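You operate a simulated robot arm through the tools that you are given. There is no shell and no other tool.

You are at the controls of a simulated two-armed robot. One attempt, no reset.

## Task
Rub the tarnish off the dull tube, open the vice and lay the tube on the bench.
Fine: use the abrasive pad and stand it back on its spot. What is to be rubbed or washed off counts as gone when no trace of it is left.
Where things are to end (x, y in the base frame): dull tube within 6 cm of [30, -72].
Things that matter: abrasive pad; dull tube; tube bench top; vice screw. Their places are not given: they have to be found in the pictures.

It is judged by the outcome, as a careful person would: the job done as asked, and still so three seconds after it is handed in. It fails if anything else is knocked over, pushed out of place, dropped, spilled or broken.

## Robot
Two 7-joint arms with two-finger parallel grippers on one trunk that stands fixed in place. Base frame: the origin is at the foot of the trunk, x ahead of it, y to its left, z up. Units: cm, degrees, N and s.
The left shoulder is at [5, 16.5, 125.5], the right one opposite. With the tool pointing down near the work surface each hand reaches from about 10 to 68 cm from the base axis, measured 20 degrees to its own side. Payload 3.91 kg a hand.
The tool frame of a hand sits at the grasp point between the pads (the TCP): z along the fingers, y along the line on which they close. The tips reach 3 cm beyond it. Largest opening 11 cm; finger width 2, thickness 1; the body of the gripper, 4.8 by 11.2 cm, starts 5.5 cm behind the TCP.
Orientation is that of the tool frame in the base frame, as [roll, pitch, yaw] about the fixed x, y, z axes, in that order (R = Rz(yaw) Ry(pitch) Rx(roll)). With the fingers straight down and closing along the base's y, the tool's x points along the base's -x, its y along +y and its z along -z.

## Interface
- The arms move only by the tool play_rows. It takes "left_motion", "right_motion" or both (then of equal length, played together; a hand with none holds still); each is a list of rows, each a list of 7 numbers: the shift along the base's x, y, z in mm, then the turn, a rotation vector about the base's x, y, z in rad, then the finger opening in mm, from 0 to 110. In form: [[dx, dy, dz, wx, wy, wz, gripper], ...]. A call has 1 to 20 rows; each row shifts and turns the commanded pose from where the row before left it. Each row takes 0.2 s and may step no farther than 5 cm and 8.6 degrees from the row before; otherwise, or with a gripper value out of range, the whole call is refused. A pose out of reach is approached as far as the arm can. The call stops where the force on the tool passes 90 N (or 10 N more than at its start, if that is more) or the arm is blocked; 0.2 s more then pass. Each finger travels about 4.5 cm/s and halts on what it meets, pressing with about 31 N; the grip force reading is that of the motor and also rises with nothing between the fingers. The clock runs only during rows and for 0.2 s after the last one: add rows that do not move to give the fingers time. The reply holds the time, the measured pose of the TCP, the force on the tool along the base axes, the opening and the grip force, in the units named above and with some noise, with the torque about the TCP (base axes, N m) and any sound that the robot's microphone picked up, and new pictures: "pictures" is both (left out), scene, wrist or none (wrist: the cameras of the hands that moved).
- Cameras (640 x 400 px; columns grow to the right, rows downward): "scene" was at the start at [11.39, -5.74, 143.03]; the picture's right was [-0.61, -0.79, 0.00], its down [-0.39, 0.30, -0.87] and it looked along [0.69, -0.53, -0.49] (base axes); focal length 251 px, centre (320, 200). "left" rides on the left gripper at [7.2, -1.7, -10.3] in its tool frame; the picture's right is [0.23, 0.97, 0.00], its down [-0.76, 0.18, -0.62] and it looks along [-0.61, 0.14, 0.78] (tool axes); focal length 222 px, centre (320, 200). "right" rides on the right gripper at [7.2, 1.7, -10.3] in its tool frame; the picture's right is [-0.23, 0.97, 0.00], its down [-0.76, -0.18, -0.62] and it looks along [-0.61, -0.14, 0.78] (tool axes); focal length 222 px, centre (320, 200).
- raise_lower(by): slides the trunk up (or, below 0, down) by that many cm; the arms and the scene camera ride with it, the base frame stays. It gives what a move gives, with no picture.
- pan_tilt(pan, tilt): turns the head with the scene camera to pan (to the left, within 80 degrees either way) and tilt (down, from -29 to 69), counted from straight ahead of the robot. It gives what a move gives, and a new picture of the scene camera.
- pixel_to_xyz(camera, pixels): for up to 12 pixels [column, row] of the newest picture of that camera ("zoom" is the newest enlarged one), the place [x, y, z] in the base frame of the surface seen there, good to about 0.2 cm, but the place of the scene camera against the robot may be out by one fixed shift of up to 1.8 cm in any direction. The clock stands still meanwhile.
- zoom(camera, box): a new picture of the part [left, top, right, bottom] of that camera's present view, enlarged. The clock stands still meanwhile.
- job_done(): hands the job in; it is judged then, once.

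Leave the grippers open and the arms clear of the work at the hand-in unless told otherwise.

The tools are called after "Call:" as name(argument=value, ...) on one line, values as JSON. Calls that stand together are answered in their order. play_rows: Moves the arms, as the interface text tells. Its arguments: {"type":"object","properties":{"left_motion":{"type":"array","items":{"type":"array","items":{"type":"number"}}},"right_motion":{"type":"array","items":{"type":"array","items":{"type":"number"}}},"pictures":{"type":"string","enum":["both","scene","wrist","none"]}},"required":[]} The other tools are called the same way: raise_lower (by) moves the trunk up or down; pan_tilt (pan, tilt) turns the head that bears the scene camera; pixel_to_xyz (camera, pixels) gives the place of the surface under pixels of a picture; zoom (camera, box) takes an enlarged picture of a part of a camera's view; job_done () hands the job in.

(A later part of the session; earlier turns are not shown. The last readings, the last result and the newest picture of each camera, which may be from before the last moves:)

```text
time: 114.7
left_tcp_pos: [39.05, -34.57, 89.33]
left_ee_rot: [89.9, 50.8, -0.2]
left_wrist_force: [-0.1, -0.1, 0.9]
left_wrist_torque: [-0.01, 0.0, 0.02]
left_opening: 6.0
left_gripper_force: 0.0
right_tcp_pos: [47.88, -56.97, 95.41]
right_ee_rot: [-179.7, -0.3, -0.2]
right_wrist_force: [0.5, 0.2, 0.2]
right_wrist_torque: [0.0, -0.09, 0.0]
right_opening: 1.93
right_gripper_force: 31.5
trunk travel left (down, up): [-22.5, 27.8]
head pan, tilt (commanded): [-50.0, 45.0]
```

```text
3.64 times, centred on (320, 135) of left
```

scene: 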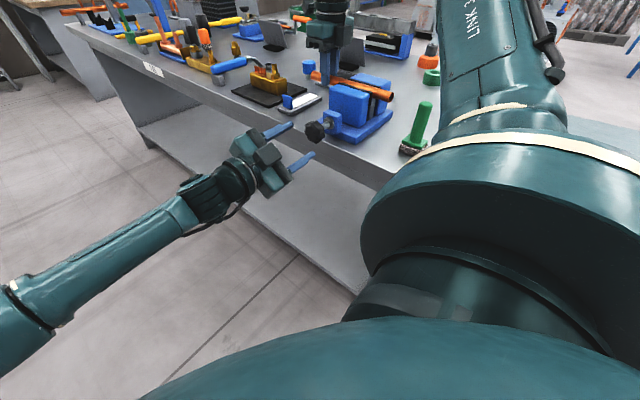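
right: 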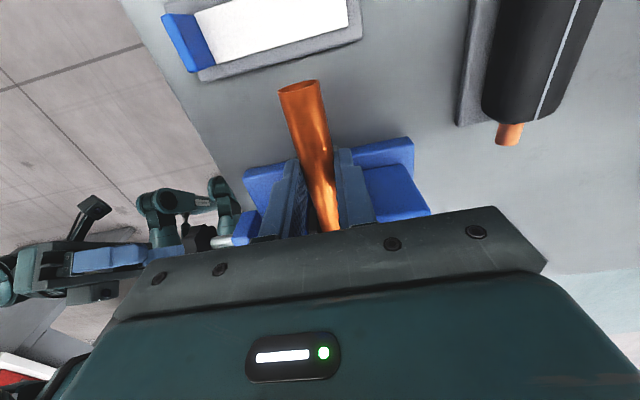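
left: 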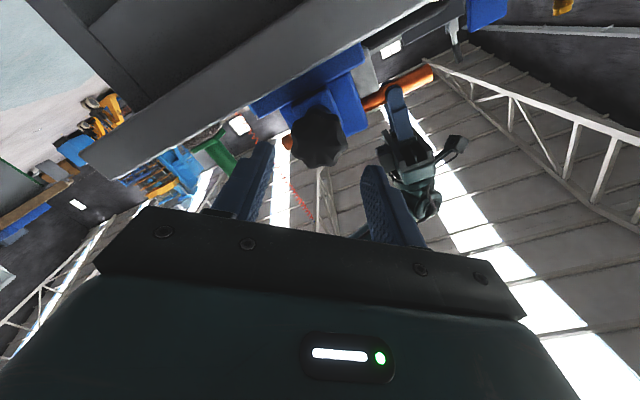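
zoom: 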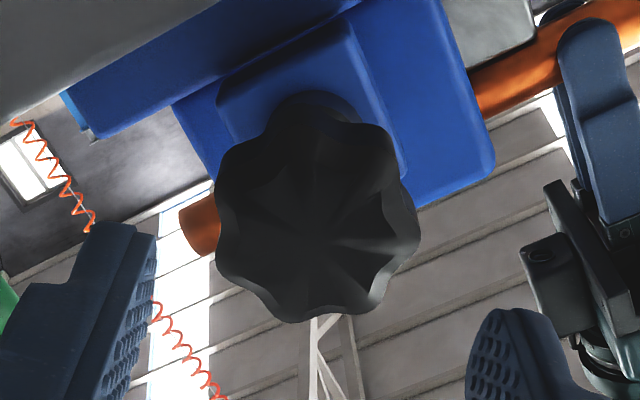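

Another stroke.

Call:
play_rows(left_motion=[[0, -20, -1, 0, 0, 0, 60], [0, -20, 0, 0, 0, 0, 60], [0, 0, 0, 0, 0, 0, 50], [0, 0, 0, 0, 0, 0, 35], [0, 0, 0, 0, 0, 0, 20], [0, 0, 0, 0, 0, 0, 20], [0, 0, 0, 0, 0, 0, 20], [0, 0, 0, 0, 0.14, 0, 20], [0, 0, 0, 0, 0.14, 0, 20], [0, 0, 0, 0, 0.14, 0, 20], [0, 0, 0, 0, 0.14, 0, 20], [0, 0, 0, 0, 0.14, 0, 20], [0, 0, 0, 0, 0.14, 0, 20], [0, 0, 0, 0, 0.14, 0, 20], [0, 0, 0, 0, 0.14, 0, 20], [0, 0, 0, 0, 0.14, 0, 20], [0, 0, 0, 0, 0.14, 0, 20], [0, 0, 0, 0, 0.14, 0, 20], [0, 0, 0, 0, 0.14, 0, 20], [0, 0, 0, 0, 0.14, 0, 20]], pictures="wrist")

Call:
play_rows(left_motion=[[0, 0, 0, 0, 0, 0, 45], [0, 0, 0, 0, 0, 0, 60], [0, 0, 0, 0, 0, 0, 60], [0, 20, 0, 0, 0, 0, 60], [0, 20, 0, 0, 0, 0, 60], [0, 0, 0, 0, -0.14, 0, 60], [0, 0, 0, 0, -0.14, 0, 60], [0, 0, 0, 0, -0.14, 0, 60], [0, 0, 0, 0, -0.14, 0, 60], [0, 0, 0, 0, -0.14, 0, 60], [0, 0, 0, 0, -0.14, 0, 60], [0, 0, 0, 0, -0.14, 0, 60], [0, 0, 0, 0, -0.14, 0, 60], [0, 0, 0, 0, -0.14, 0, 60], [0, 0, 0, 0, -0.14, 0, 60], [0, 0, 0, 0, -0.14, 0, 60], [0, 0, 0, 0, -0.14, 0, 60], [0, 0, 0, 0, -0.14, 0, 60], [0, 0, 0, 0, 0, 0, 60]], pictures="wrist")

Call:
zoom(camera="scene", box=[320, 70, 410, 130])

Call:
zoom(camera="left", box=[250, 80, 390, 190])

```text
time: 118.9
left_tcp_pos: [38.92, -38.74, 89.15]
left_ee_rot: [-89.7, 24.8, -179.9]
left_wrist_force: [-5.7, 0.1, 6.8]
left_wrist_torque: [0.06, -0.53, 0.18]
left_opening: 4.73
left_gripper_force: 44.9
right_tcp_pos: [47.76, -56.91, 95.58]
right_ee_rot: [-179.8, -0.5, 0.0]
right_wrist_force: [-0.3, 0.1, 0.5]
right_wrist_torque: [0.02, -0.06, -0.03]
right_opening: 1.96
right_gripper_force: 31.6
trunk travel left (down, up): [-22.5, 27.8]
head pan, tilt (commanded): [-50.0, 45.0]
```

left: 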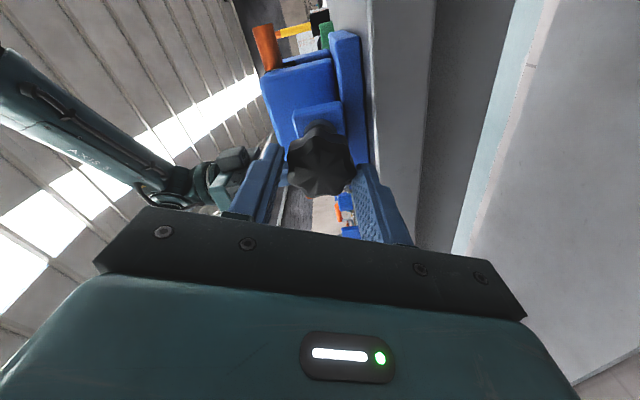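

```text
time: 122.9
left_tcp_pos: [39.04, -34.72, 89.13]
left_ee_rot: [89.9, 50.8, -0.1]
left_wrist_force: [0.3, -0.2, 0.2]
left_wrist_torque: [-0.02, 0.02, -0.02]
left_opening: 6.0
left_gripper_force: 0.1
right_tcp_pos: [47.79, -57.02, 95.32]
right_ee_rot: [-179.7, -0.3, -0.1]
right_wrist_force: [-0.6, -0.1, -0.1]
right_wrist_torque: [-0.01, -0.06, 0.0]
right_opening: 1.96
right_gripper_force: 31.0
trunk travel left (down, up): [-22.5, 27.8]
head pan, tilt (commanded): [-50.0, 45.0]
```

left: 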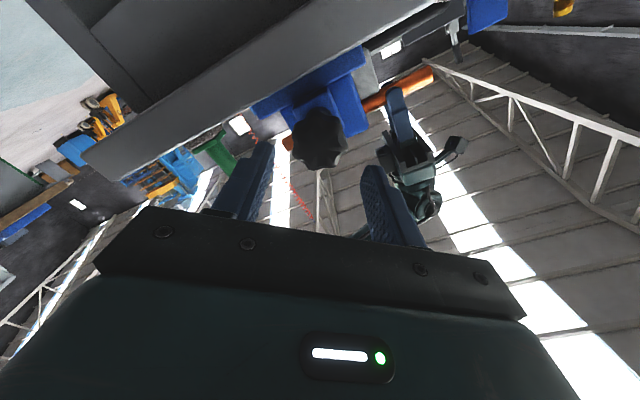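

```text
6.67 times, centred on (365, 100) of scene
```

zoom: 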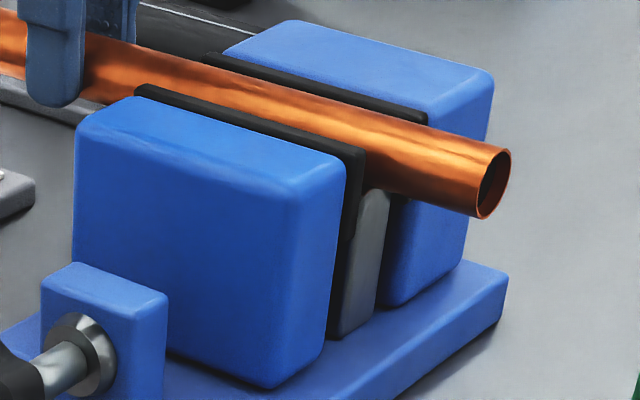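

```text
3.64 times, centred on (320, 135) of left
```

zoom: 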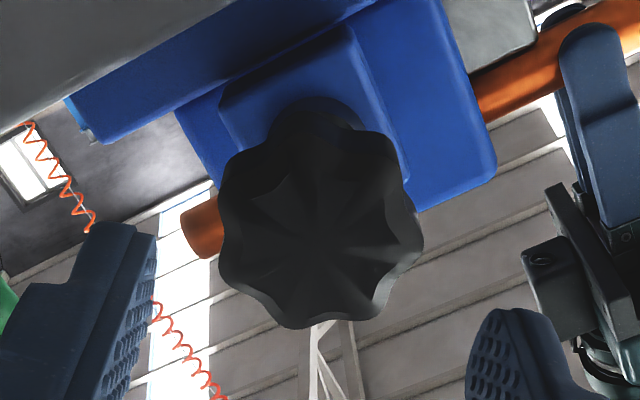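

The jaw didn't move further and the torque rose to 0.5 N·m at the end of both strokes, so the screw has reached its open stop. I'll withdraw the left hand well clear and then test whether the tube lifts freely by 4 mm.

Call:
play_rows(left_motion=[[0, 40, 0, 0, 0, 0, 60], [0, 40, 0, 0, 0, 0, 60], [0, 40, 0, 0, 0, 0, 60], [0, 30, 0, 0, 0, 0, 60], [0, 0, 0, 0, 0, 0, 60], [0, 0, 0, 0, 0, 0, 60]], right_motion=[[0, 0, 0, 0, 0, 0, 15], [0, 0, 0, 0, 0, 0, 15], [0, 0, 0, 0, 0, 0, 15], [0, 0, 0, 0, 0, 0, 15], [0, 0, 4, 0, 0, 0, 15], [0, 0, 0, 0, 0, 0, 15]], pictures="both")

Call:
zoom(camera="scene", box=[320, 70, 410, 130])

```text
time: 124.3
left_tcp_pos: [39.22, -19.71, 88.97]
left_ee_rot: [89.9, 50.9, -0.1]
left_wrist_force: [-0.5, 0.0, -0.1]
left_wrist_torque: [0.02, 0.02, 0.02]
left_opening: 6.01
left_gripper_force: 0.1
right_tcp_pos: [47.79, -57.07, 95.66]
right_ee_rot: [-179.6, -0.2, 0.0]
right_wrist_force: [0.3, 0.2, -0.7]
right_wrist_torque: [-0.02, -0.08, 0.01]
right_opening: 1.94
right_gripper_force: 31.0
trunk travel left (down, up): [-22.5, 27.8]
head pan, tilt (commanded): [-50.0, 45.0]
```

scene: 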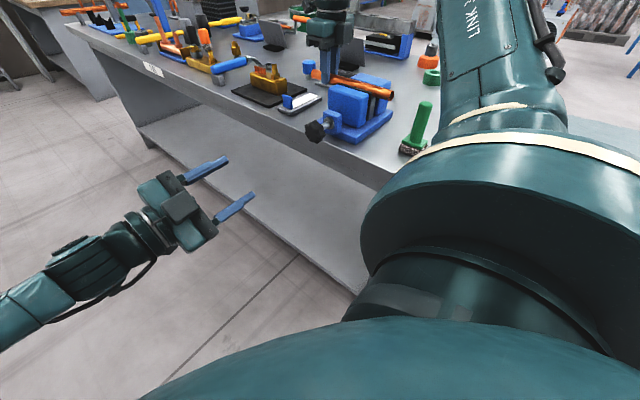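
right: 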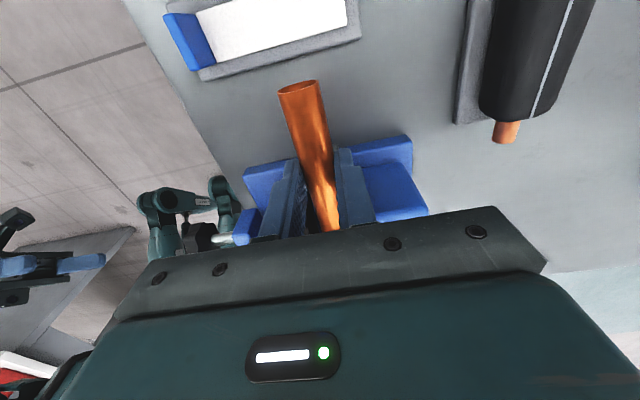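
left: 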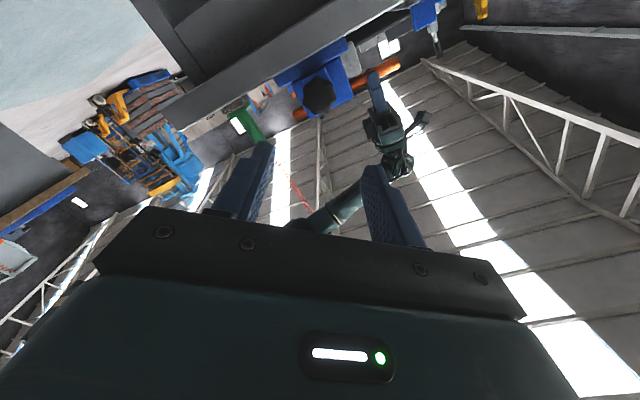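

```text
6.67 times, centred on (365, 100) of scene
```

zoom: 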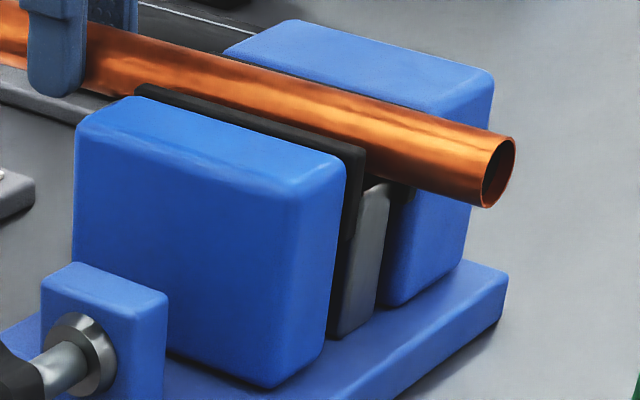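

The tube lifts freely (no force). I'll raise the trunk 13 cm, which lifts the tube straight up out of the open jaws.

Call:
raise_lower(by=13)

Call:
pan_tilt(pan=-60, tilt=40)

```text
time: 125.9
left_tcp_pos: [39.17, -19.47, 101.92]
left_ee_rot: [89.9, 50.8, 0.0]
left_wrist_force: [0.5, -0.3, -0.8]
left_wrist_torque: [0.02, 0.02, 0.0]
left_opening: 5.99
left_gripper_force: 0.1
right_tcp_pos: [47.79, -56.95, 108.6]
right_ee_rot: [-179.7, -0.3, 0.0]
right_wrist_force: [0.1, -0.9, 0.1]
right_wrist_torque: [0.02, 0.0, 0.01]
right_opening: 1.51
right_gripper_force: 0.0
trunk travel left (down, up): [-35.5, 14.8]
head pan, tilt (commanded): [-50.0, 45.0]
```

```text
time: 126.6
left_tcp_pos: [39.26, -19.62, 102.04]
left_ee_rot: [89.9, 50.9, -0.1]
left_wrist_force: [-0.1, 0.8, -0.1]
left_wrist_torque: [0.01, -0.02, 0.02]
left_opening: 6.01
left_gripper_force: 0.1
right_tcp_pos: [47.78, -57.07, 108.65]
right_ee_rot: [-179.8, -0.3, -0.1]
right_wrist_force: [-0.8, 0.0, 0.6]
right_wrist_torque: [-0.01, 0.0, 0.02]
right_opening: 1.52
right_gripper_force: 0.1
trunk travel left (down, up): [-35.5, 14.8]
head pan, tilt (commanded): [-60.0, 40.0]
```

scene: 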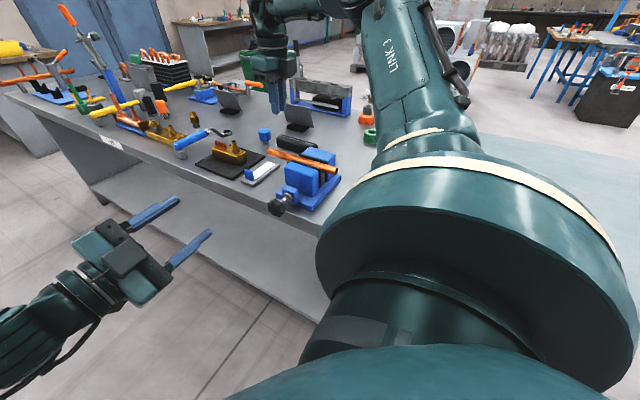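

The grip reads 1.5 cm and 0 N: the tube slipped out of the fingertips. I'll look at where it lies now.

Call:
zoom(camera="scene", box=[235, 120, 355, 220])

Call:
play_rows(right_motion=[[0, 0, 0, 0, 0, 0, 15]], pictures="wrist")

Call:
zoom(camera="right", box=[210, 20, 430, 230])

```text
4.00 times, centred on (295, 170) of scene
```

zoom: 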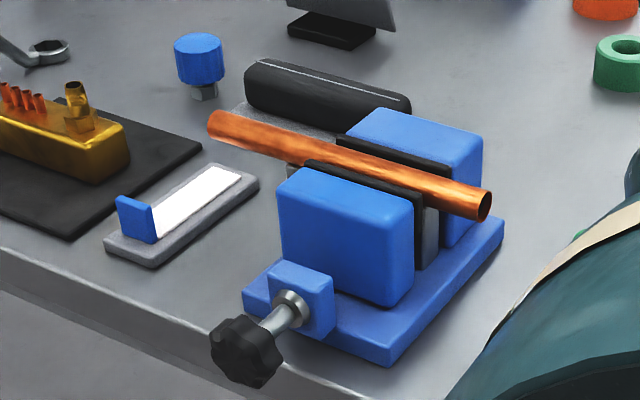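

```text
time: 127.0
left_tcp_pos: [39.14, -19.67, 102.0]
left_ee_rot: [89.8, 50.9, -0.2]
left_wrist_force: [0.3, 0.3, 0.8]
left_wrist_torque: [0.02, -0.01, -0.01]
left_opening: 6.01
left_gripper_force: 0.0
right_tcp_pos: [47.69, -57.06, 108.64]
right_ee_rot: [-179.7, -0.2, -0.1]
right_wrist_force: [0.0, 0.0, 0.0]
right_wrist_torque: [-0.01, 0.03, 0.02]
right_opening: 1.52
right_gripper_force: 0.1
trunk travel left (down, up): [-35.5, 14.8]
head pan, tilt (commanded): [-60.0, 40.0]
```

right: 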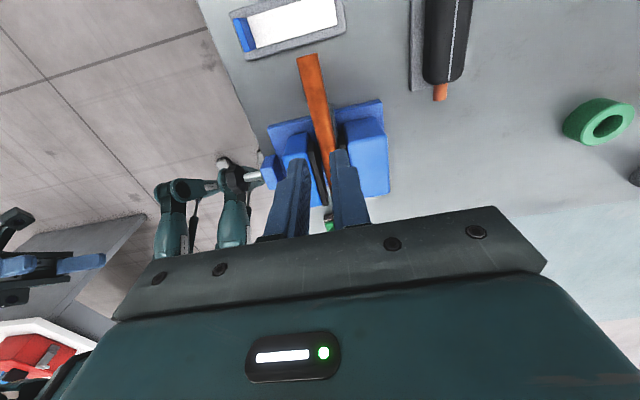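

```text
1.90 times, centred on (320, 125) of right
```

zoom: 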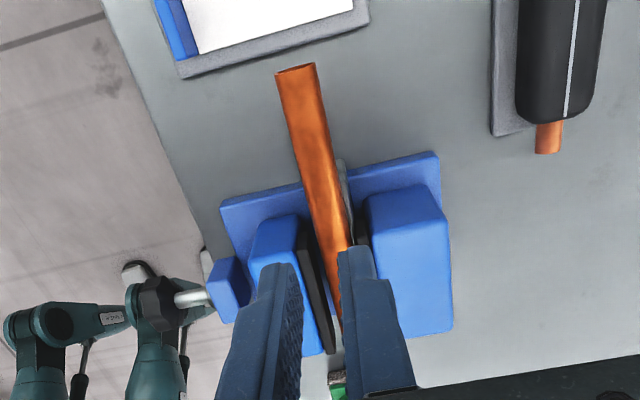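

The tube is back on its support between the open jaws, unharmed and level. The fingers had only caught it above its widest line (reading 1.96 cm against a 2.2 cm tube), so a deeper grip is needed. I'll examine the fingertips' shape.

Call:
zoom(camera="right", box=[260, 130, 390, 240])

Call:
zoom(camera="scene", box=[235, 10, 315, 110])

Call:
pixel_to_xyz(camera="right", pixels=[[298, 168], [296, 180], [340, 158], [345, 170], [312, 65], [318, 90], [325, 130], [302, 60], [322, 60], [335, 225]])

```text
3.64 times, centred on (325, 185) of right
```

zoom: 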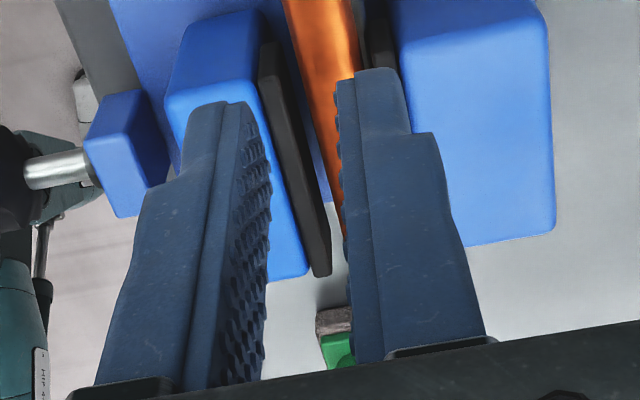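

```text
4.00 times, centred on (275, 60) of scene
```

zoom: 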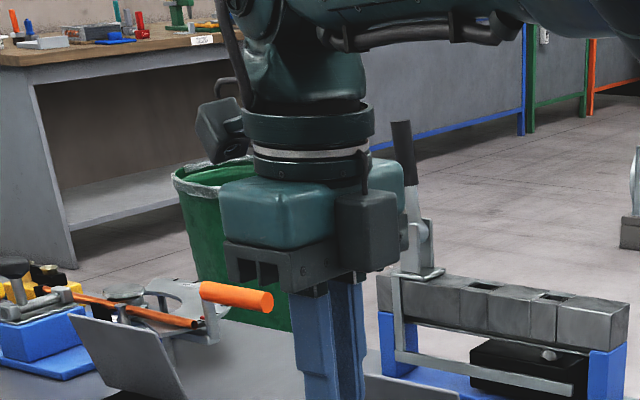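

```text
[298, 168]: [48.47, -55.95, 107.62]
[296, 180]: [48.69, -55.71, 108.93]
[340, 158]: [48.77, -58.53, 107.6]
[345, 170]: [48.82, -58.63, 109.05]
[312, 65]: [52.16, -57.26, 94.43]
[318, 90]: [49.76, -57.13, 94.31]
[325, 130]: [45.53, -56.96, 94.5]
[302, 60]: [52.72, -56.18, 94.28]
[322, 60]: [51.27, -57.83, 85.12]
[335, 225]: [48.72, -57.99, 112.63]
```

Call:
pixel_to_xyz(camera="right", pixels=[[340, 150.5], [335, 152], [343, 151], [299, 159.5], [295, 161], [303, 160], [306, 170], [308, 185], [331, 165], [333, 175]])

```text
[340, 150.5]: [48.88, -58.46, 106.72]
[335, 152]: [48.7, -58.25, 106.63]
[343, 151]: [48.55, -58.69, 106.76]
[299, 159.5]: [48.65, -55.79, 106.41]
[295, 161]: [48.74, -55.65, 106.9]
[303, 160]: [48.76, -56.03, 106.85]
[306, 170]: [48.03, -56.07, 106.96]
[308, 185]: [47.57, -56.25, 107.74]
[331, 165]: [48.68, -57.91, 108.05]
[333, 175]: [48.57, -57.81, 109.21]
```

Fingertips are semicircular (edges at 2 cm, centre at 3 cm beyond the TCP), so the previous grip at 1.95 cm was on the rounding. This time I'll grip deeper, about 1.1 cm beyond the TCP (TCP z≈94.4). Opening and descending over the tube:

Call:
play_rows(right_motion=[[0, 0, 0, 0, 0, 0, 40], [0, 0, 0, 0, 0, 0, 60], [0, 0, 0, 0, 0, 0, 60], [0, 1, -40, 0, 0, 0, 60], [0, 0, -40, 0, 0, 0, 60], [0, 0, -30, 0, 0, 0, 60], [0, 0, -20, 0, 0, 0, 60], [0, 0, -12, 0, 0, 0, 60], [0, 0, 0, 0, 0, 0, 60]], pictures="wrist")

Call:
zoom(camera="right", box=[210, 60, 430, 230])

```text
time: 129.0
left_tcp_pos: [39.15, -19.61, 101.99]
left_ee_rot: [89.8, 51.0, -0.1]
left_wrist_force: [0.4, -1.0, 0.5]
left_wrist_torque: [-0.03, -0.03, -0.02]
left_opening: 5.97
left_gripper_force: 0.0
right_tcp_pos: [47.86, -56.81, 94.53]
right_ee_rot: [-179.5, -0.3, -0.2]
right_wrist_force: [0.7, 0.8, 0.3]
right_wrist_torque: [-0.02, 0.02, -0.01]
right_opening: 6.0
right_gripper_force: 0.1
trunk travel left (down, up): [-35.5, 14.8]
head pan, tilt (commanded): [-60.0, 40.0]
```

right: 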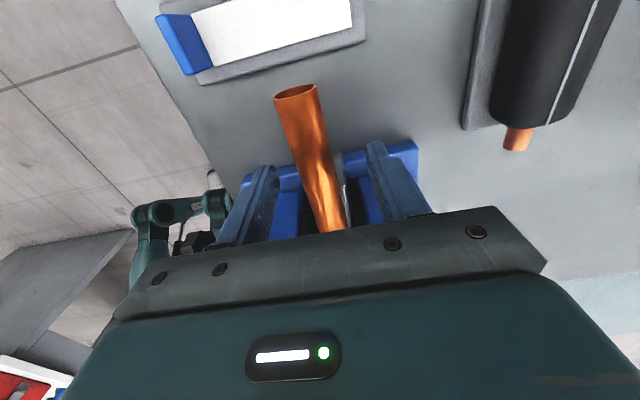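

```text
2.35 times, centred on (320, 145) of right
```

zoom: 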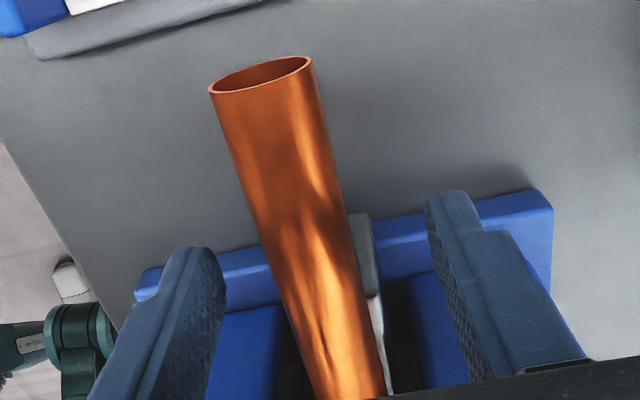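

The tube now lies about 4 mm further towards +y. I'll shift the hand by that much and close.

Call:
play_rows(right_motion=[[0, 4, -1, 0, 0, 0, 60], [0, 0, 0, 0, 0, 0, 45], [0, 0, 0, 0, 0, 0, 32], [0, 0, 0, 0, 0, 0, 24], [0, 0, 0, 0, 0, 0, 10], [0, 0, 0, 0, 0, 0, 10], [0, 0, 0, 0, 0, 0, 10]], pictures="wrist")

Call:
zoom(camera="right", box=[210, 60, 430, 230])

```text
time: 130.6
left_tcp_pos: [39.31, -19.68, 102.14]
left_ee_rot: [89.9, 50.9, -0.1]
left_wrist_force: [0.0, 0.1, 0.2]
left_wrist_torque: [-0.03, 0.01, 0.02]
left_opening: 6.01
left_gripper_force: 0.1
right_tcp_pos: [47.83, -56.43, 94.54]
right_ee_rot: [-179.8, -0.4, -0.1]
right_wrist_force: [0.3, -0.2, 0.1]
right_wrist_torque: [-0.02, -0.01, -0.03]
right_opening: 1.97
right_gripper_force: 31.4
trunk travel left (down, up): [-35.5, 14.8]
head pan, tilt (commanded): [-60.0, 40.0]
```

right: 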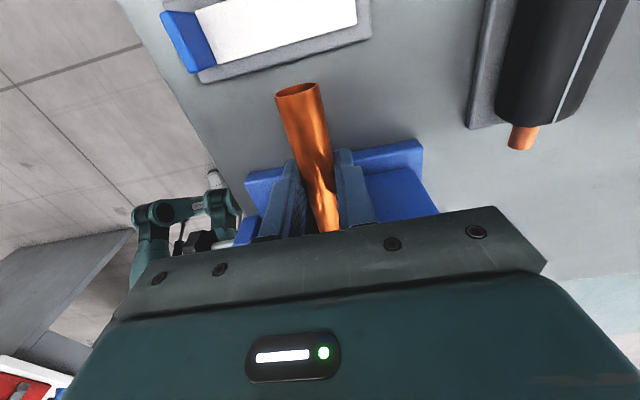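

```text
2.35 times, centred on (320, 145) of right
```

zoom: 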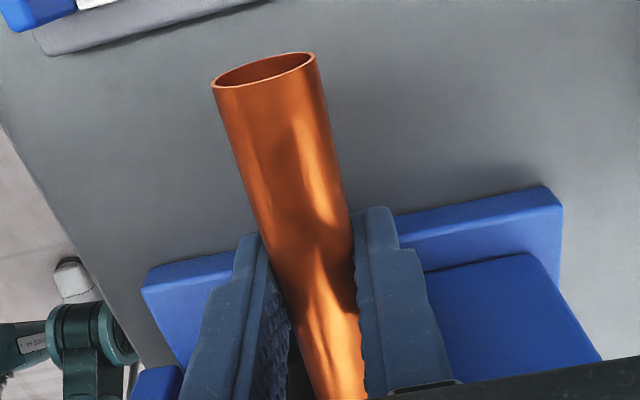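

The grip reads 1.97 cm, 31 N, 1.15 cm beyond the TCP this time. I'll lift slowly by 2 cm and check that the tube comes along.

Call:
play_rows(right_motion=[[0, 0, 4, 0, 0, 0, 5], [0, 0, 4, 0, 0, 0, 5], [0, 0, 6, 0, 0, 0, 5], [0, 0, 6, 0, 0, 0, 5], [0, 0, 0, 0, 0, 0, 5]], pictures="both")

Call:
zoom(camera="scene", box=[235, 100, 355, 210])

```text
time: 131.8
left_tcp_pos: [39.25, -19.55, 102.09]
left_ee_rot: [90.0, 50.8, -0.1]
left_wrist_force: [0.1, -0.7, 0.8]
left_wrist_torque: [-0.01, 0.05, -0.02]
left_opening: 5.99
left_gripper_force: 0.2
right_tcp_pos: [47.9, -56.42, 96.38]
right_ee_rot: [-179.7, -0.3, -0.1]
right_wrist_force: [0.7, 0.9, -0.7]
right_wrist_torque: [0.01, -0.09, 0.0]
right_opening: 1.95
right_gripper_force: 30.8
trunk travel left (down, up): [-35.5, 14.8]
head pan, tilt (commanded): [-60.0, 40.0]
```

scene: 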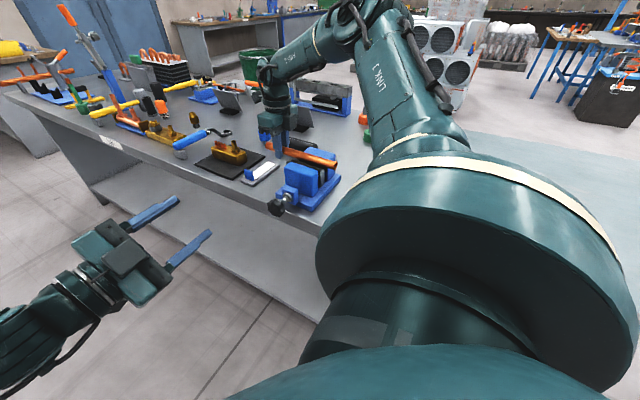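
right: 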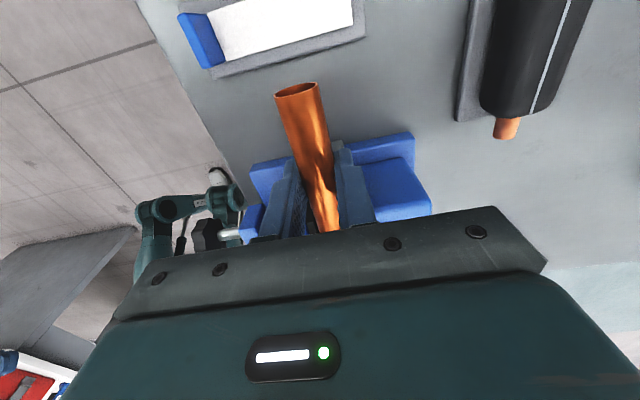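

```text
3.64 times, centred on (295, 155) of scene
```

zoom: 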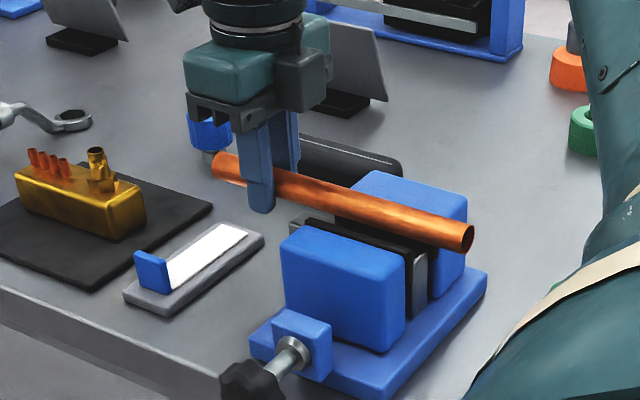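

The tube rose with the hand, level and steady. I'll lift it a further 7 cm gently and check again.

Call:
play_rows(right_motion=[[0, 0, 10, 0, 0, 0, 5], [0, 0, 12, 0, 0, 0, 5], [0, 0, 12, 0, 0, 0, 5], [0, 0, 12, 0, 0, 0, 5], [0, 0, 12, 0, 0, 0, 5], [0, 0, 10, 0, 0, 0, 5], [0, 0, 0, 0, 0, 0, 5]], pictures="both")

Call:
zoom(camera="scene", box=[235, 60, 375, 200])

```text
time: 133.4
left_tcp_pos: [39.17, -19.66, 101.98]
left_ee_rot: [90.0, 50.8, 0.0]
left_wrist_force: [0.0, 0.4, 0.4]
left_wrist_torque: [0.01, 0.0, 0.0]
left_opening: 6.01
left_gripper_force: 0.2
right_tcp_pos: [47.86, -56.61, 103.17]
right_ee_rot: [-179.6, -0.3, -0.2]
right_wrist_force: [-0.9, 0.1, -1.3]
right_wrist_torque: [0.01, -0.09, 0.01]
right_opening: 1.94
right_gripper_force: 30.7
trunk travel left (down, up): [-35.5, 14.8]
head pan, tilt (commanded): [-60.0, 40.0]
```

scene: 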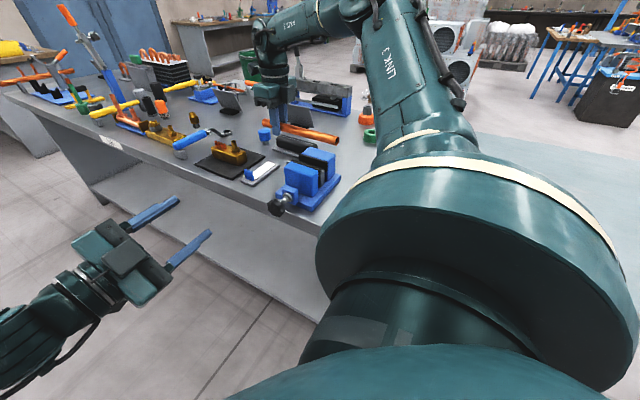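
right: 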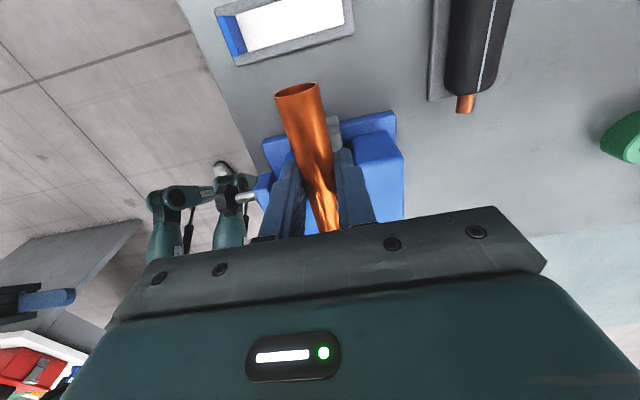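

```text
2.86 times, centred on (305, 130) of scene
```

zoom: 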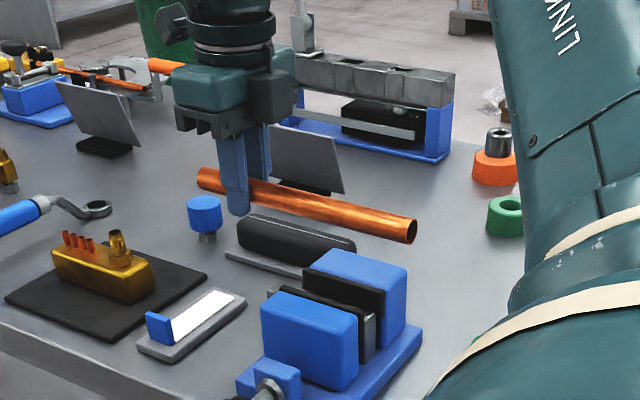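

The tube is held firmly and level at z≈102. I'll carry it towards the lay-down place, turning the hand anticlockwise so the tube's long side points away from the robot (towards -y); first half of the move:

Call:
play_rows(right_motion=[[-10, -4, 0, 0, 0, 0.1, 5], [-17, -7, 0, 0, 0, 0.135, 5], [-17, -7, 0, 0, 0, 0.135, 5], [-17, -7, 0, 0, 0, 0.135, 5], [-17, -7, 0, 0, 0, 0.135, 5], [-17, -7, 0, 0, 0, 0.135, 5], [-17, -7, 0, 0, 0, 0.135, 5], [0, 0, 0, 0, 0, 0, 5]], pictures="both")

```text
time: 135.2
left_tcp_pos: [39.24, -19.67, 102.04]
left_ee_rot: [89.9, 50.9, -0.2]
left_wrist_force: [-0.1, 0.7, 0.6]
left_wrist_torque: [-0.06, 0.0, -0.03]
left_opening: 5.98
left_gripper_force: 0.0
right_tcp_pos: [36.6, -61.2, 103.13]
right_ee_rot: [-179.6, -0.2, 52.2]
right_wrist_force: [-0.2, 0.0, -1.3]
right_wrist_torque: [0.1, -0.04, -0.03]
right_opening: 1.98
right_gripper_force: 31.5
trunk travel left (down, up): [-35.5, 14.8]
head pan, tilt (commanded): [-60.0, 40.0]
```

scene: 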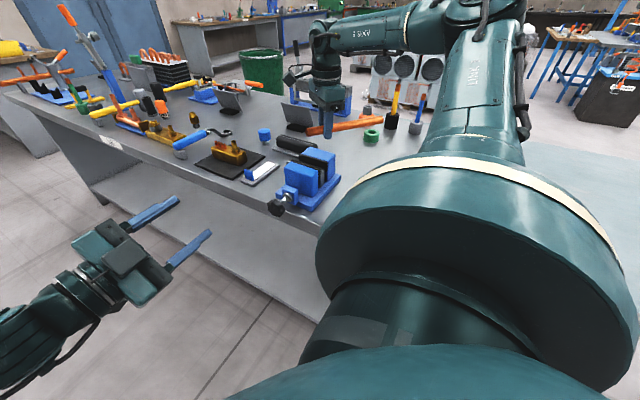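
right: 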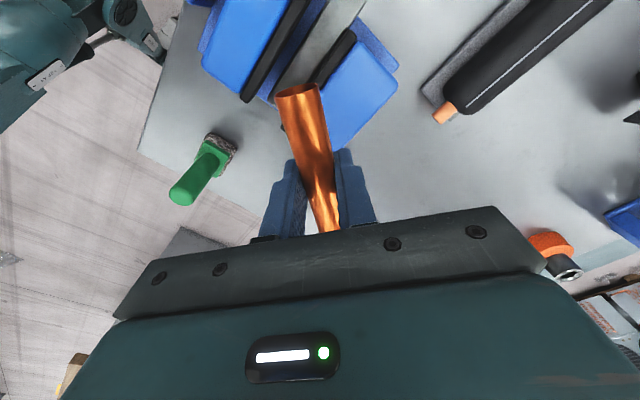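

Steady. Second half of the move and turn, to about [26, -66] with yaw ≈100°.

Call:
play_rows(right_motion=[[-15, -7, 0, 0, 0, 0.12, 5], [-15, -7, 0, 0, 0, 0.12, 5], [-15, -7, 0, 0, 0, 0.12, 5], [-15, -7, 0, 0, 0, 0.12, 5], [-15, -7, 0, 0, 0, 0.12, 5], [-15, -7, 0, 0, 0, 0.12, 5], [-14, -5, 0, 0, 0, 0.12, 5], [0, 0, 0, 0, 0, 0, 5]], pictures="both")

```text
time: 137.0
left_tcp_pos: [39.22, -19.65, 101.97]
left_ee_rot: [89.9, 50.9, -0.1]
left_wrist_force: [0.6, -0.3, -0.2]
left_wrist_torque: [-0.01, 0.0, -0.02]
left_opening: 6.01
left_gripper_force: 0.0
right_tcp_pos: [26.4, -65.79, 103.21]
right_ee_rot: [-179.7, -0.3, 100.3]
right_wrist_force: [0.2, 0.5, -1.8]
right_wrist_torque: [0.05, 0.0, 0.03]
right_opening: 1.93
right_gripper_force: 31.4
trunk travel left (down, up): [-35.5, 14.8]
head pan, tilt (commanded): [-60.0, 40.0]
```

scene: 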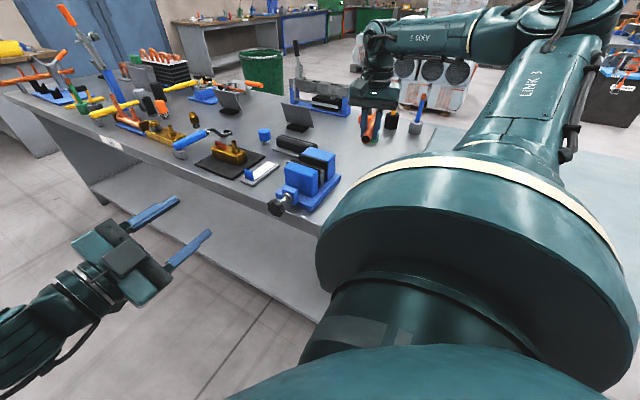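
right: 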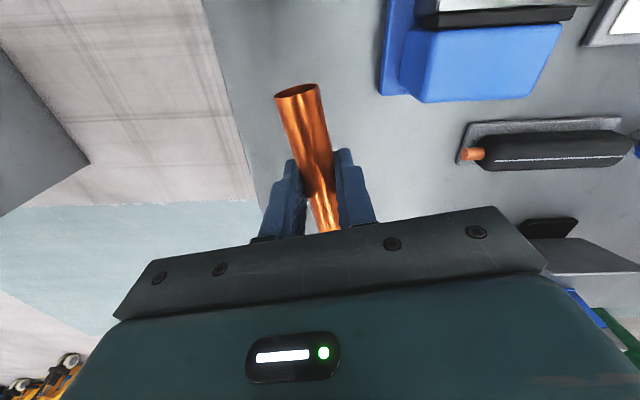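

The hand is at [26.4, -65.8], yaw 100°. I'll measure the nearest vice parts, the bench edge and the tube before lowering.

Call:
pixel_to_xyz(camera="right", pixels=[[383, 90], [395, 40], [425, 95], [410, 80], [298, 95], [312, 130], [325, 210], [230, 110], [245, 170], [465, 155], [300, 150], [360, 140]])

Call:
zoom(camera="scene", box=[320, 60, 460, 170])

```text
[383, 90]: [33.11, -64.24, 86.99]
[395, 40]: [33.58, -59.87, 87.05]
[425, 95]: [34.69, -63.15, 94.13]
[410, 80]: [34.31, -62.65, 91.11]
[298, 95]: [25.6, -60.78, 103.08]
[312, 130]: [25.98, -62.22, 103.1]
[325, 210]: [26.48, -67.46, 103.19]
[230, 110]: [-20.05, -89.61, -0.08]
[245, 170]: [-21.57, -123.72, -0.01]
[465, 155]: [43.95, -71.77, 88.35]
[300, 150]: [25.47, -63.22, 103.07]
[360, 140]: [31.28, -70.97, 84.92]
```

```text
3.64 times, centred on (390, 115) of scene
```

zoom: 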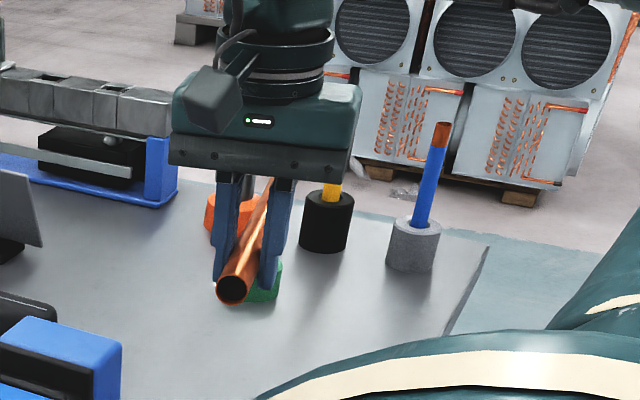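

All clear: the vice base starts at x≈33, and the tube's centre would come to about [27.4, -71.2]. I'll lower to z≈89.7 and tilt slightly (3.5°) so the long end meets the bench first.

Call:
play_rows(right_motion=[[0, 0, -15, 0, 0, 0, 5], [0, 0, -20, 0, 0, 0, 5], [0, 0, -20, 0, 0, 0, 5], [0, 0, -20, 0, 0, 0, 5], [0, 0, -20, 0, 0, 0, 5], [0, 0, -20, 0, 0, 0, 5], [0, 0, -20, 0, 0, 0, 5], [0, 0, 0, 0.06, 0.011, 0, 5], [0, 0, 0, 0, 0, 0, 5]], pictures="both")

Call:
zoom(camera="scene", box=[320, 60, 460, 170])

```text
time: 139.0
left_tcp_pos: [39.24, -19.63, 101.99]
left_ee_rot: [89.8, 50.9, -0.1]
left_wrist_force: [1.0, -0.4, 0.1]
left_wrist_torque: [-0.02, -0.04, 0.0]
left_opening: 6.0
left_gripper_force: 0.0
right_tcp_pos: [26.2, -65.75, 89.67]
right_ee_rot: [-179.6, -3.8, 100.2]
right_wrist_force: [-0.2, -0.2, -0.9]
right_wrist_torque: [0.04, -0.02, -0.02]
right_opening: 1.97
right_gripper_force: 31.3
trunk travel left (down, up): [-35.5, 14.8]
head pan, tilt (commanded): [-60.0, 40.0]
```

scene: 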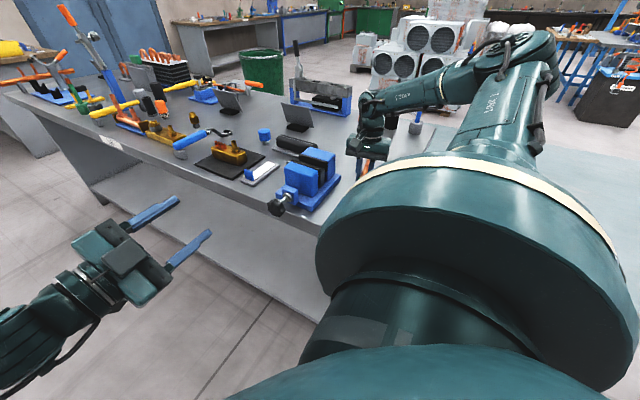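
right: 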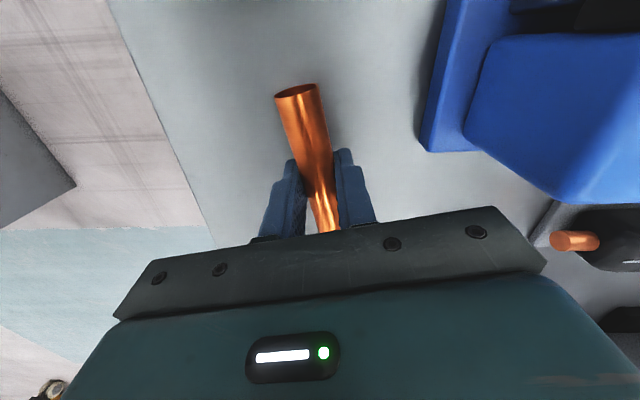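

```text
3.64 times, centred on (390, 115) of scene
```

zoom: 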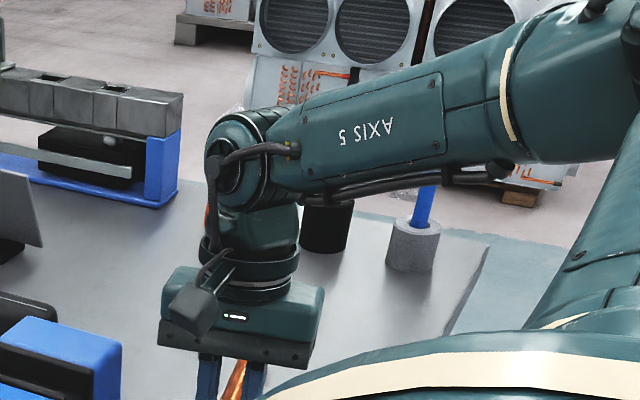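

Now I'll lower gently until something touches the bench.

Call:
play_rows(right_motion=[[0, 0, -6, 0, 0, 0, 5], [0, 0, -6, 0, 0, 0, 5], [0, 0, 0, 0, 0, 0, 5]], pictures="none")

Call:
play_rows(right_motion=[[0, 0, -2, 0, 0, 0, 5], [0, 0, 0, 0, 0, 0, 5]], pictures="none")

```text
time: 139.8
left_tcp_pos: [39.2, -19.65, 102.07]
left_ee_rot: [89.8, 50.9, -0.1]
left_wrist_force: [0.5, 0.4, 0.7]
left_wrist_torque: [0.02, -0.01, 0.04]
left_opening: 6.02
left_gripper_force: 0.0
right_tcp_pos: [25.97, -65.91, 88.47]
right_ee_rot: [-179.6, -3.8, 100.2]
right_wrist_force: [0.2, 0.1, -0.8]
right_wrist_torque: [0.07, -0.01, -0.01]
right_opening: 1.94
right_gripper_force: 30.8
trunk travel left (down, up): [-35.5, 14.8]
head pan, tilt (commanded): [-60.0, 40.0]
```

```text
time: 140.4
left_tcp_pos: [39.34, -19.65, 102.01]
left_ee_rot: [89.8, 50.9, -0.2]
left_wrist_force: [-0.2, -0.3, -0.6]
left_wrist_torque: [-0.01, 0.0, -0.04]
left_opening: 5.99
left_gripper_force: 0.0
right_tcp_pos: [26.07, -65.9, 88.23]
right_ee_rot: [-179.7, -3.8, 100.2]
right_wrist_force: [-0.1, -0.2, -0.8]
right_wrist_torque: [0.1, -0.01, 0.03]
right_opening: 1.94
right_gripper_force: 31.4
trunk travel left (down, up): [-35.5, 14.8]
head pan, tilt (commanded): [-60.0, 40.0]
```

Call:
play_rows(right_motion=[[0, 0, -2, 0, 0, 0, 5], [0, 0, 0, 0, 0, 0, 5]], pictures="none")

```text
time: 141.0
left_tcp_pos: [39.25, -19.61, 102.03]
left_ee_rot: [89.7, 50.9, -0.3]
left_wrist_force: [0.3, -0.3, 0.1]
left_wrist_torque: [-0.01, -0.02, 0.01]
left_opening: 6.03
left_gripper_force: 0.2
right_tcp_pos: [26.06, -65.89, 88.07]
right_ee_rot: [-179.7, -3.7, 100.1]
right_wrist_force: [0.2, -0.1, 1.6]
right_wrist_torque: [-0.42, -0.06, -0.03]
right_opening: 1.95
right_gripper_force: 31.6
trunk travel left (down, up): [-35.5, 14.8]
head pan, tilt (commanded): [-60.0, 40.0]
```

The long end touches the bench (torque -0.42 N·m) with the fingertips almost on the surface. I'll open just a little (to 2.7 cm), so the tube settles between the fingers and can't roll away, and wait.

Call:
play_rows(right_motion=[[0, 0, -0.5, 0, 0, 0, 5], [0, 0, 0, 0, 0, 0, 20], [0, 0, 0, 0, 0, 0, 21], [0, 0, 0, 0, 0, 0, 22], [0, 0, 0, 0, 0, 0, 24], [0, 0, 0, 0, 0, 0, 26], [0, 0, 0, 0, 0, 0, 27], [0, 0, 0, 0, 0, 0, 27], [0, 0, 0, 0, 0, 0, 27], [0, 0, 0, 0, 0, 0, 27], [0, 0, 0, 0, 0, 0, 27]], pictures="both")

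Call:
zoom(camera="right", box=[210, 60, 430, 230])

```text
time: 143.4
left_tcp_pos: [39.18, -19.49, 102.03]
left_ee_rot: [89.8, 51.0, -0.1]
left_wrist_force: [-0.3, 0.1, -0.4]
left_wrist_torque: [-0.02, -0.02, -0.01]
left_opening: 6.01
left_gripper_force: 0.0
right_tcp_pos: [26.05, -65.78, 87.95]
right_ee_rot: [-179.7, -3.8, 100.2]
right_wrist_force: [-3.0, -1.1, 4.5]
right_wrist_torque: [-0.07, 0.03, -0.02]
right_opening: 2.54
right_gripper_force: 0.1
trunk travel left (down, up): [-35.5, 14.8]
head pan, tilt (commanded): [-60.0, 40.0]
```

scene: 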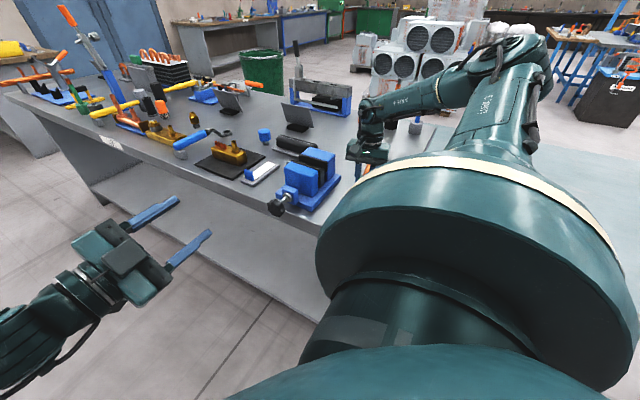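
right: 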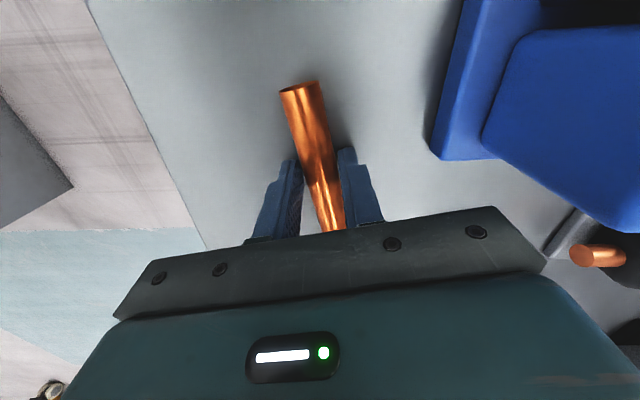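

```text
2.35 times, centred on (320, 145) of right
```

zoom: 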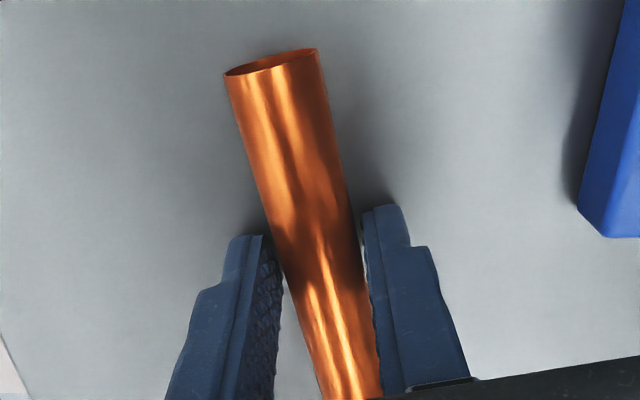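

Call:
pixel_to_xyz(camera="right", pixels=[[302, 100], [308, 120], [316, 150], [325, 190], [333, 220], [298, 92], [260, 100]])

```text
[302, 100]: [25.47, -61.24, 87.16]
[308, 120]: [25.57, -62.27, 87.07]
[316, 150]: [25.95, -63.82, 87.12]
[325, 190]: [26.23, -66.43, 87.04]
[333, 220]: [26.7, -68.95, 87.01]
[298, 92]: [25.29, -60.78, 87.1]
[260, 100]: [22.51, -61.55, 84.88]
```

The tube lies on the bench (top at z≈87.05, bench 85). I'll unload the fingertips by 2 mm, open a bit wider, and check that the tube stays put before rising.

Call:
play_rows(right_motion=[[0, 0, 2, 0, 0, 0, 27], [0, 0, 0, 0, 0, 0, 30], [0, 0, 0, 0, 0, 0, 34], [0, 0, 0, 0, 0, 0, 38], [0, 0, 0, 0, 0, 0, 42], [0, 0, 0, 0, 0, 0, 42], [0, 0, 0, 0, 0, 0, 42], [0, 0, 0, 0, 0, 0, 42], [0, 0, 0, 0, 0, 0, 42]], pictures="wrist")

Call:
zoom(camera="right", box=[210, 60, 430, 230])

```text
time: 145.4
left_tcp_pos: [39.23, -19.69, 101.99]
left_ee_rot: [89.8, 50.8, -0.1]
left_wrist_force: [-0.1, -0.3, 0.4]
left_wrist_torque: [-0.01, 0.02, -0.01]
left_opening: 5.98
left_gripper_force: 0.1
right_tcp_pos: [26.17, -65.82, 88.14]
right_ee_rot: [-179.7, -3.7, 100.2]
right_wrist_force: [-0.8, -0.2, -0.3]
right_wrist_torque: [0.0, 0.05, -0.01]
right_opening: 4.18
right_gripper_force: 0.1
trunk travel left (down, up): [-35.5, 14.8]
head pan, tilt (commanded): [-60.0, 40.0]
```

right: 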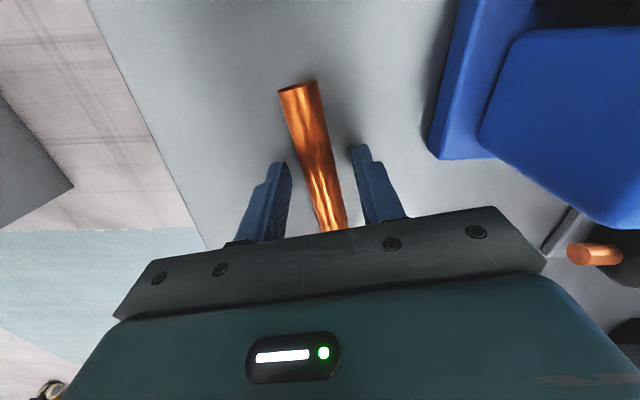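

```text
2.35 times, centred on (320, 145) of right
```

zoom: 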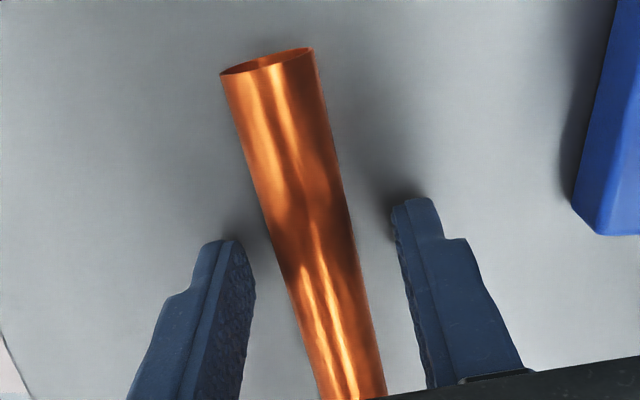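

The tube stays still with both fingers clear. I'll rise straight up and re-check.

Call:
play_rows(right_motion=[[0, 0, 10, 0, 0, 0, 45], [0, 0, 20, 0, 0, 0, 50], [0, 0, 30, 0, 0, 0, 60], [0, 0, 40, 0, 0, 0, 60], [0, 0, 40, 0, 0, 0, 60], [0, 0, 20, 0, 0, 0, 60], [0, 0, 0, 0, 0, 0, 60]], pictures="both")

Call:
zoom(camera="right", box=[210, 60, 430, 230])

```text
time: 147.0
left_tcp_pos: [39.17, -19.61, 101.96]
left_ee_rot: [89.9, 50.9, -0.1]
left_wrist_force: [-0.9, 0.0, -0.3]
left_wrist_torque: [0.01, 0.02, 0.01]
left_opening: 6.0
left_gripper_force: 0.0
right_tcp_pos: [25.99, -65.72, 104.39]
right_ee_rot: [-179.6, -3.8, 100.2]
right_wrist_force: [-0.6, 0.3, -0.1]
right_wrist_torque: [0.0, 0.0, -0.02]
right_opening: 6.0
right_gripper_force: 0.1
trunk travel left (down, up): [-35.5, 14.8]
head pan, tilt (commanded): [-60.0, 40.0]
```

scene: 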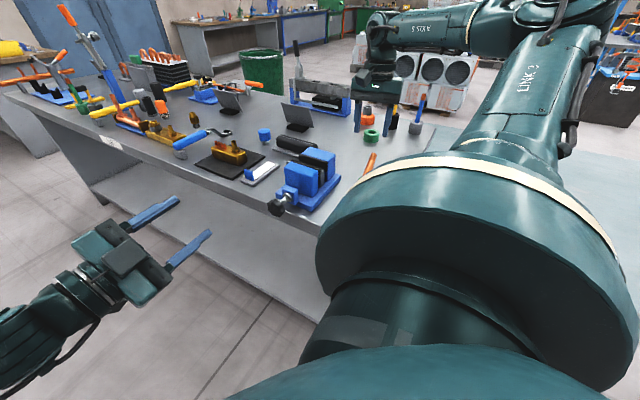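
right: 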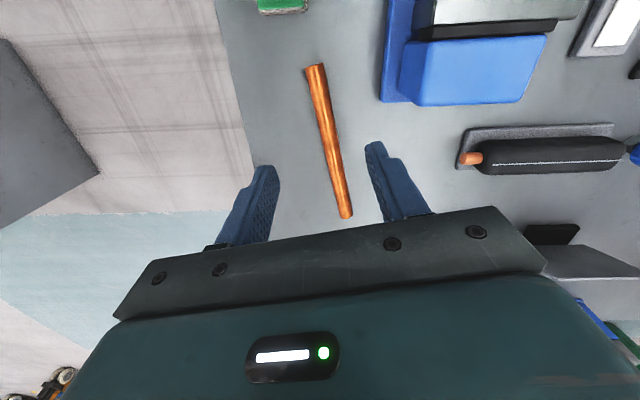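

```text
2.35 times, centred on (320, 145) of right
```

zoom: 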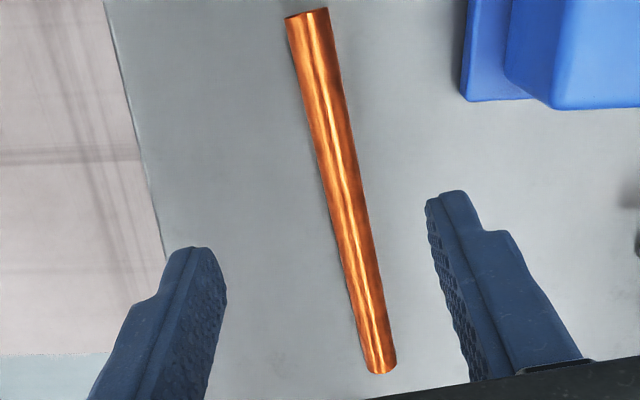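

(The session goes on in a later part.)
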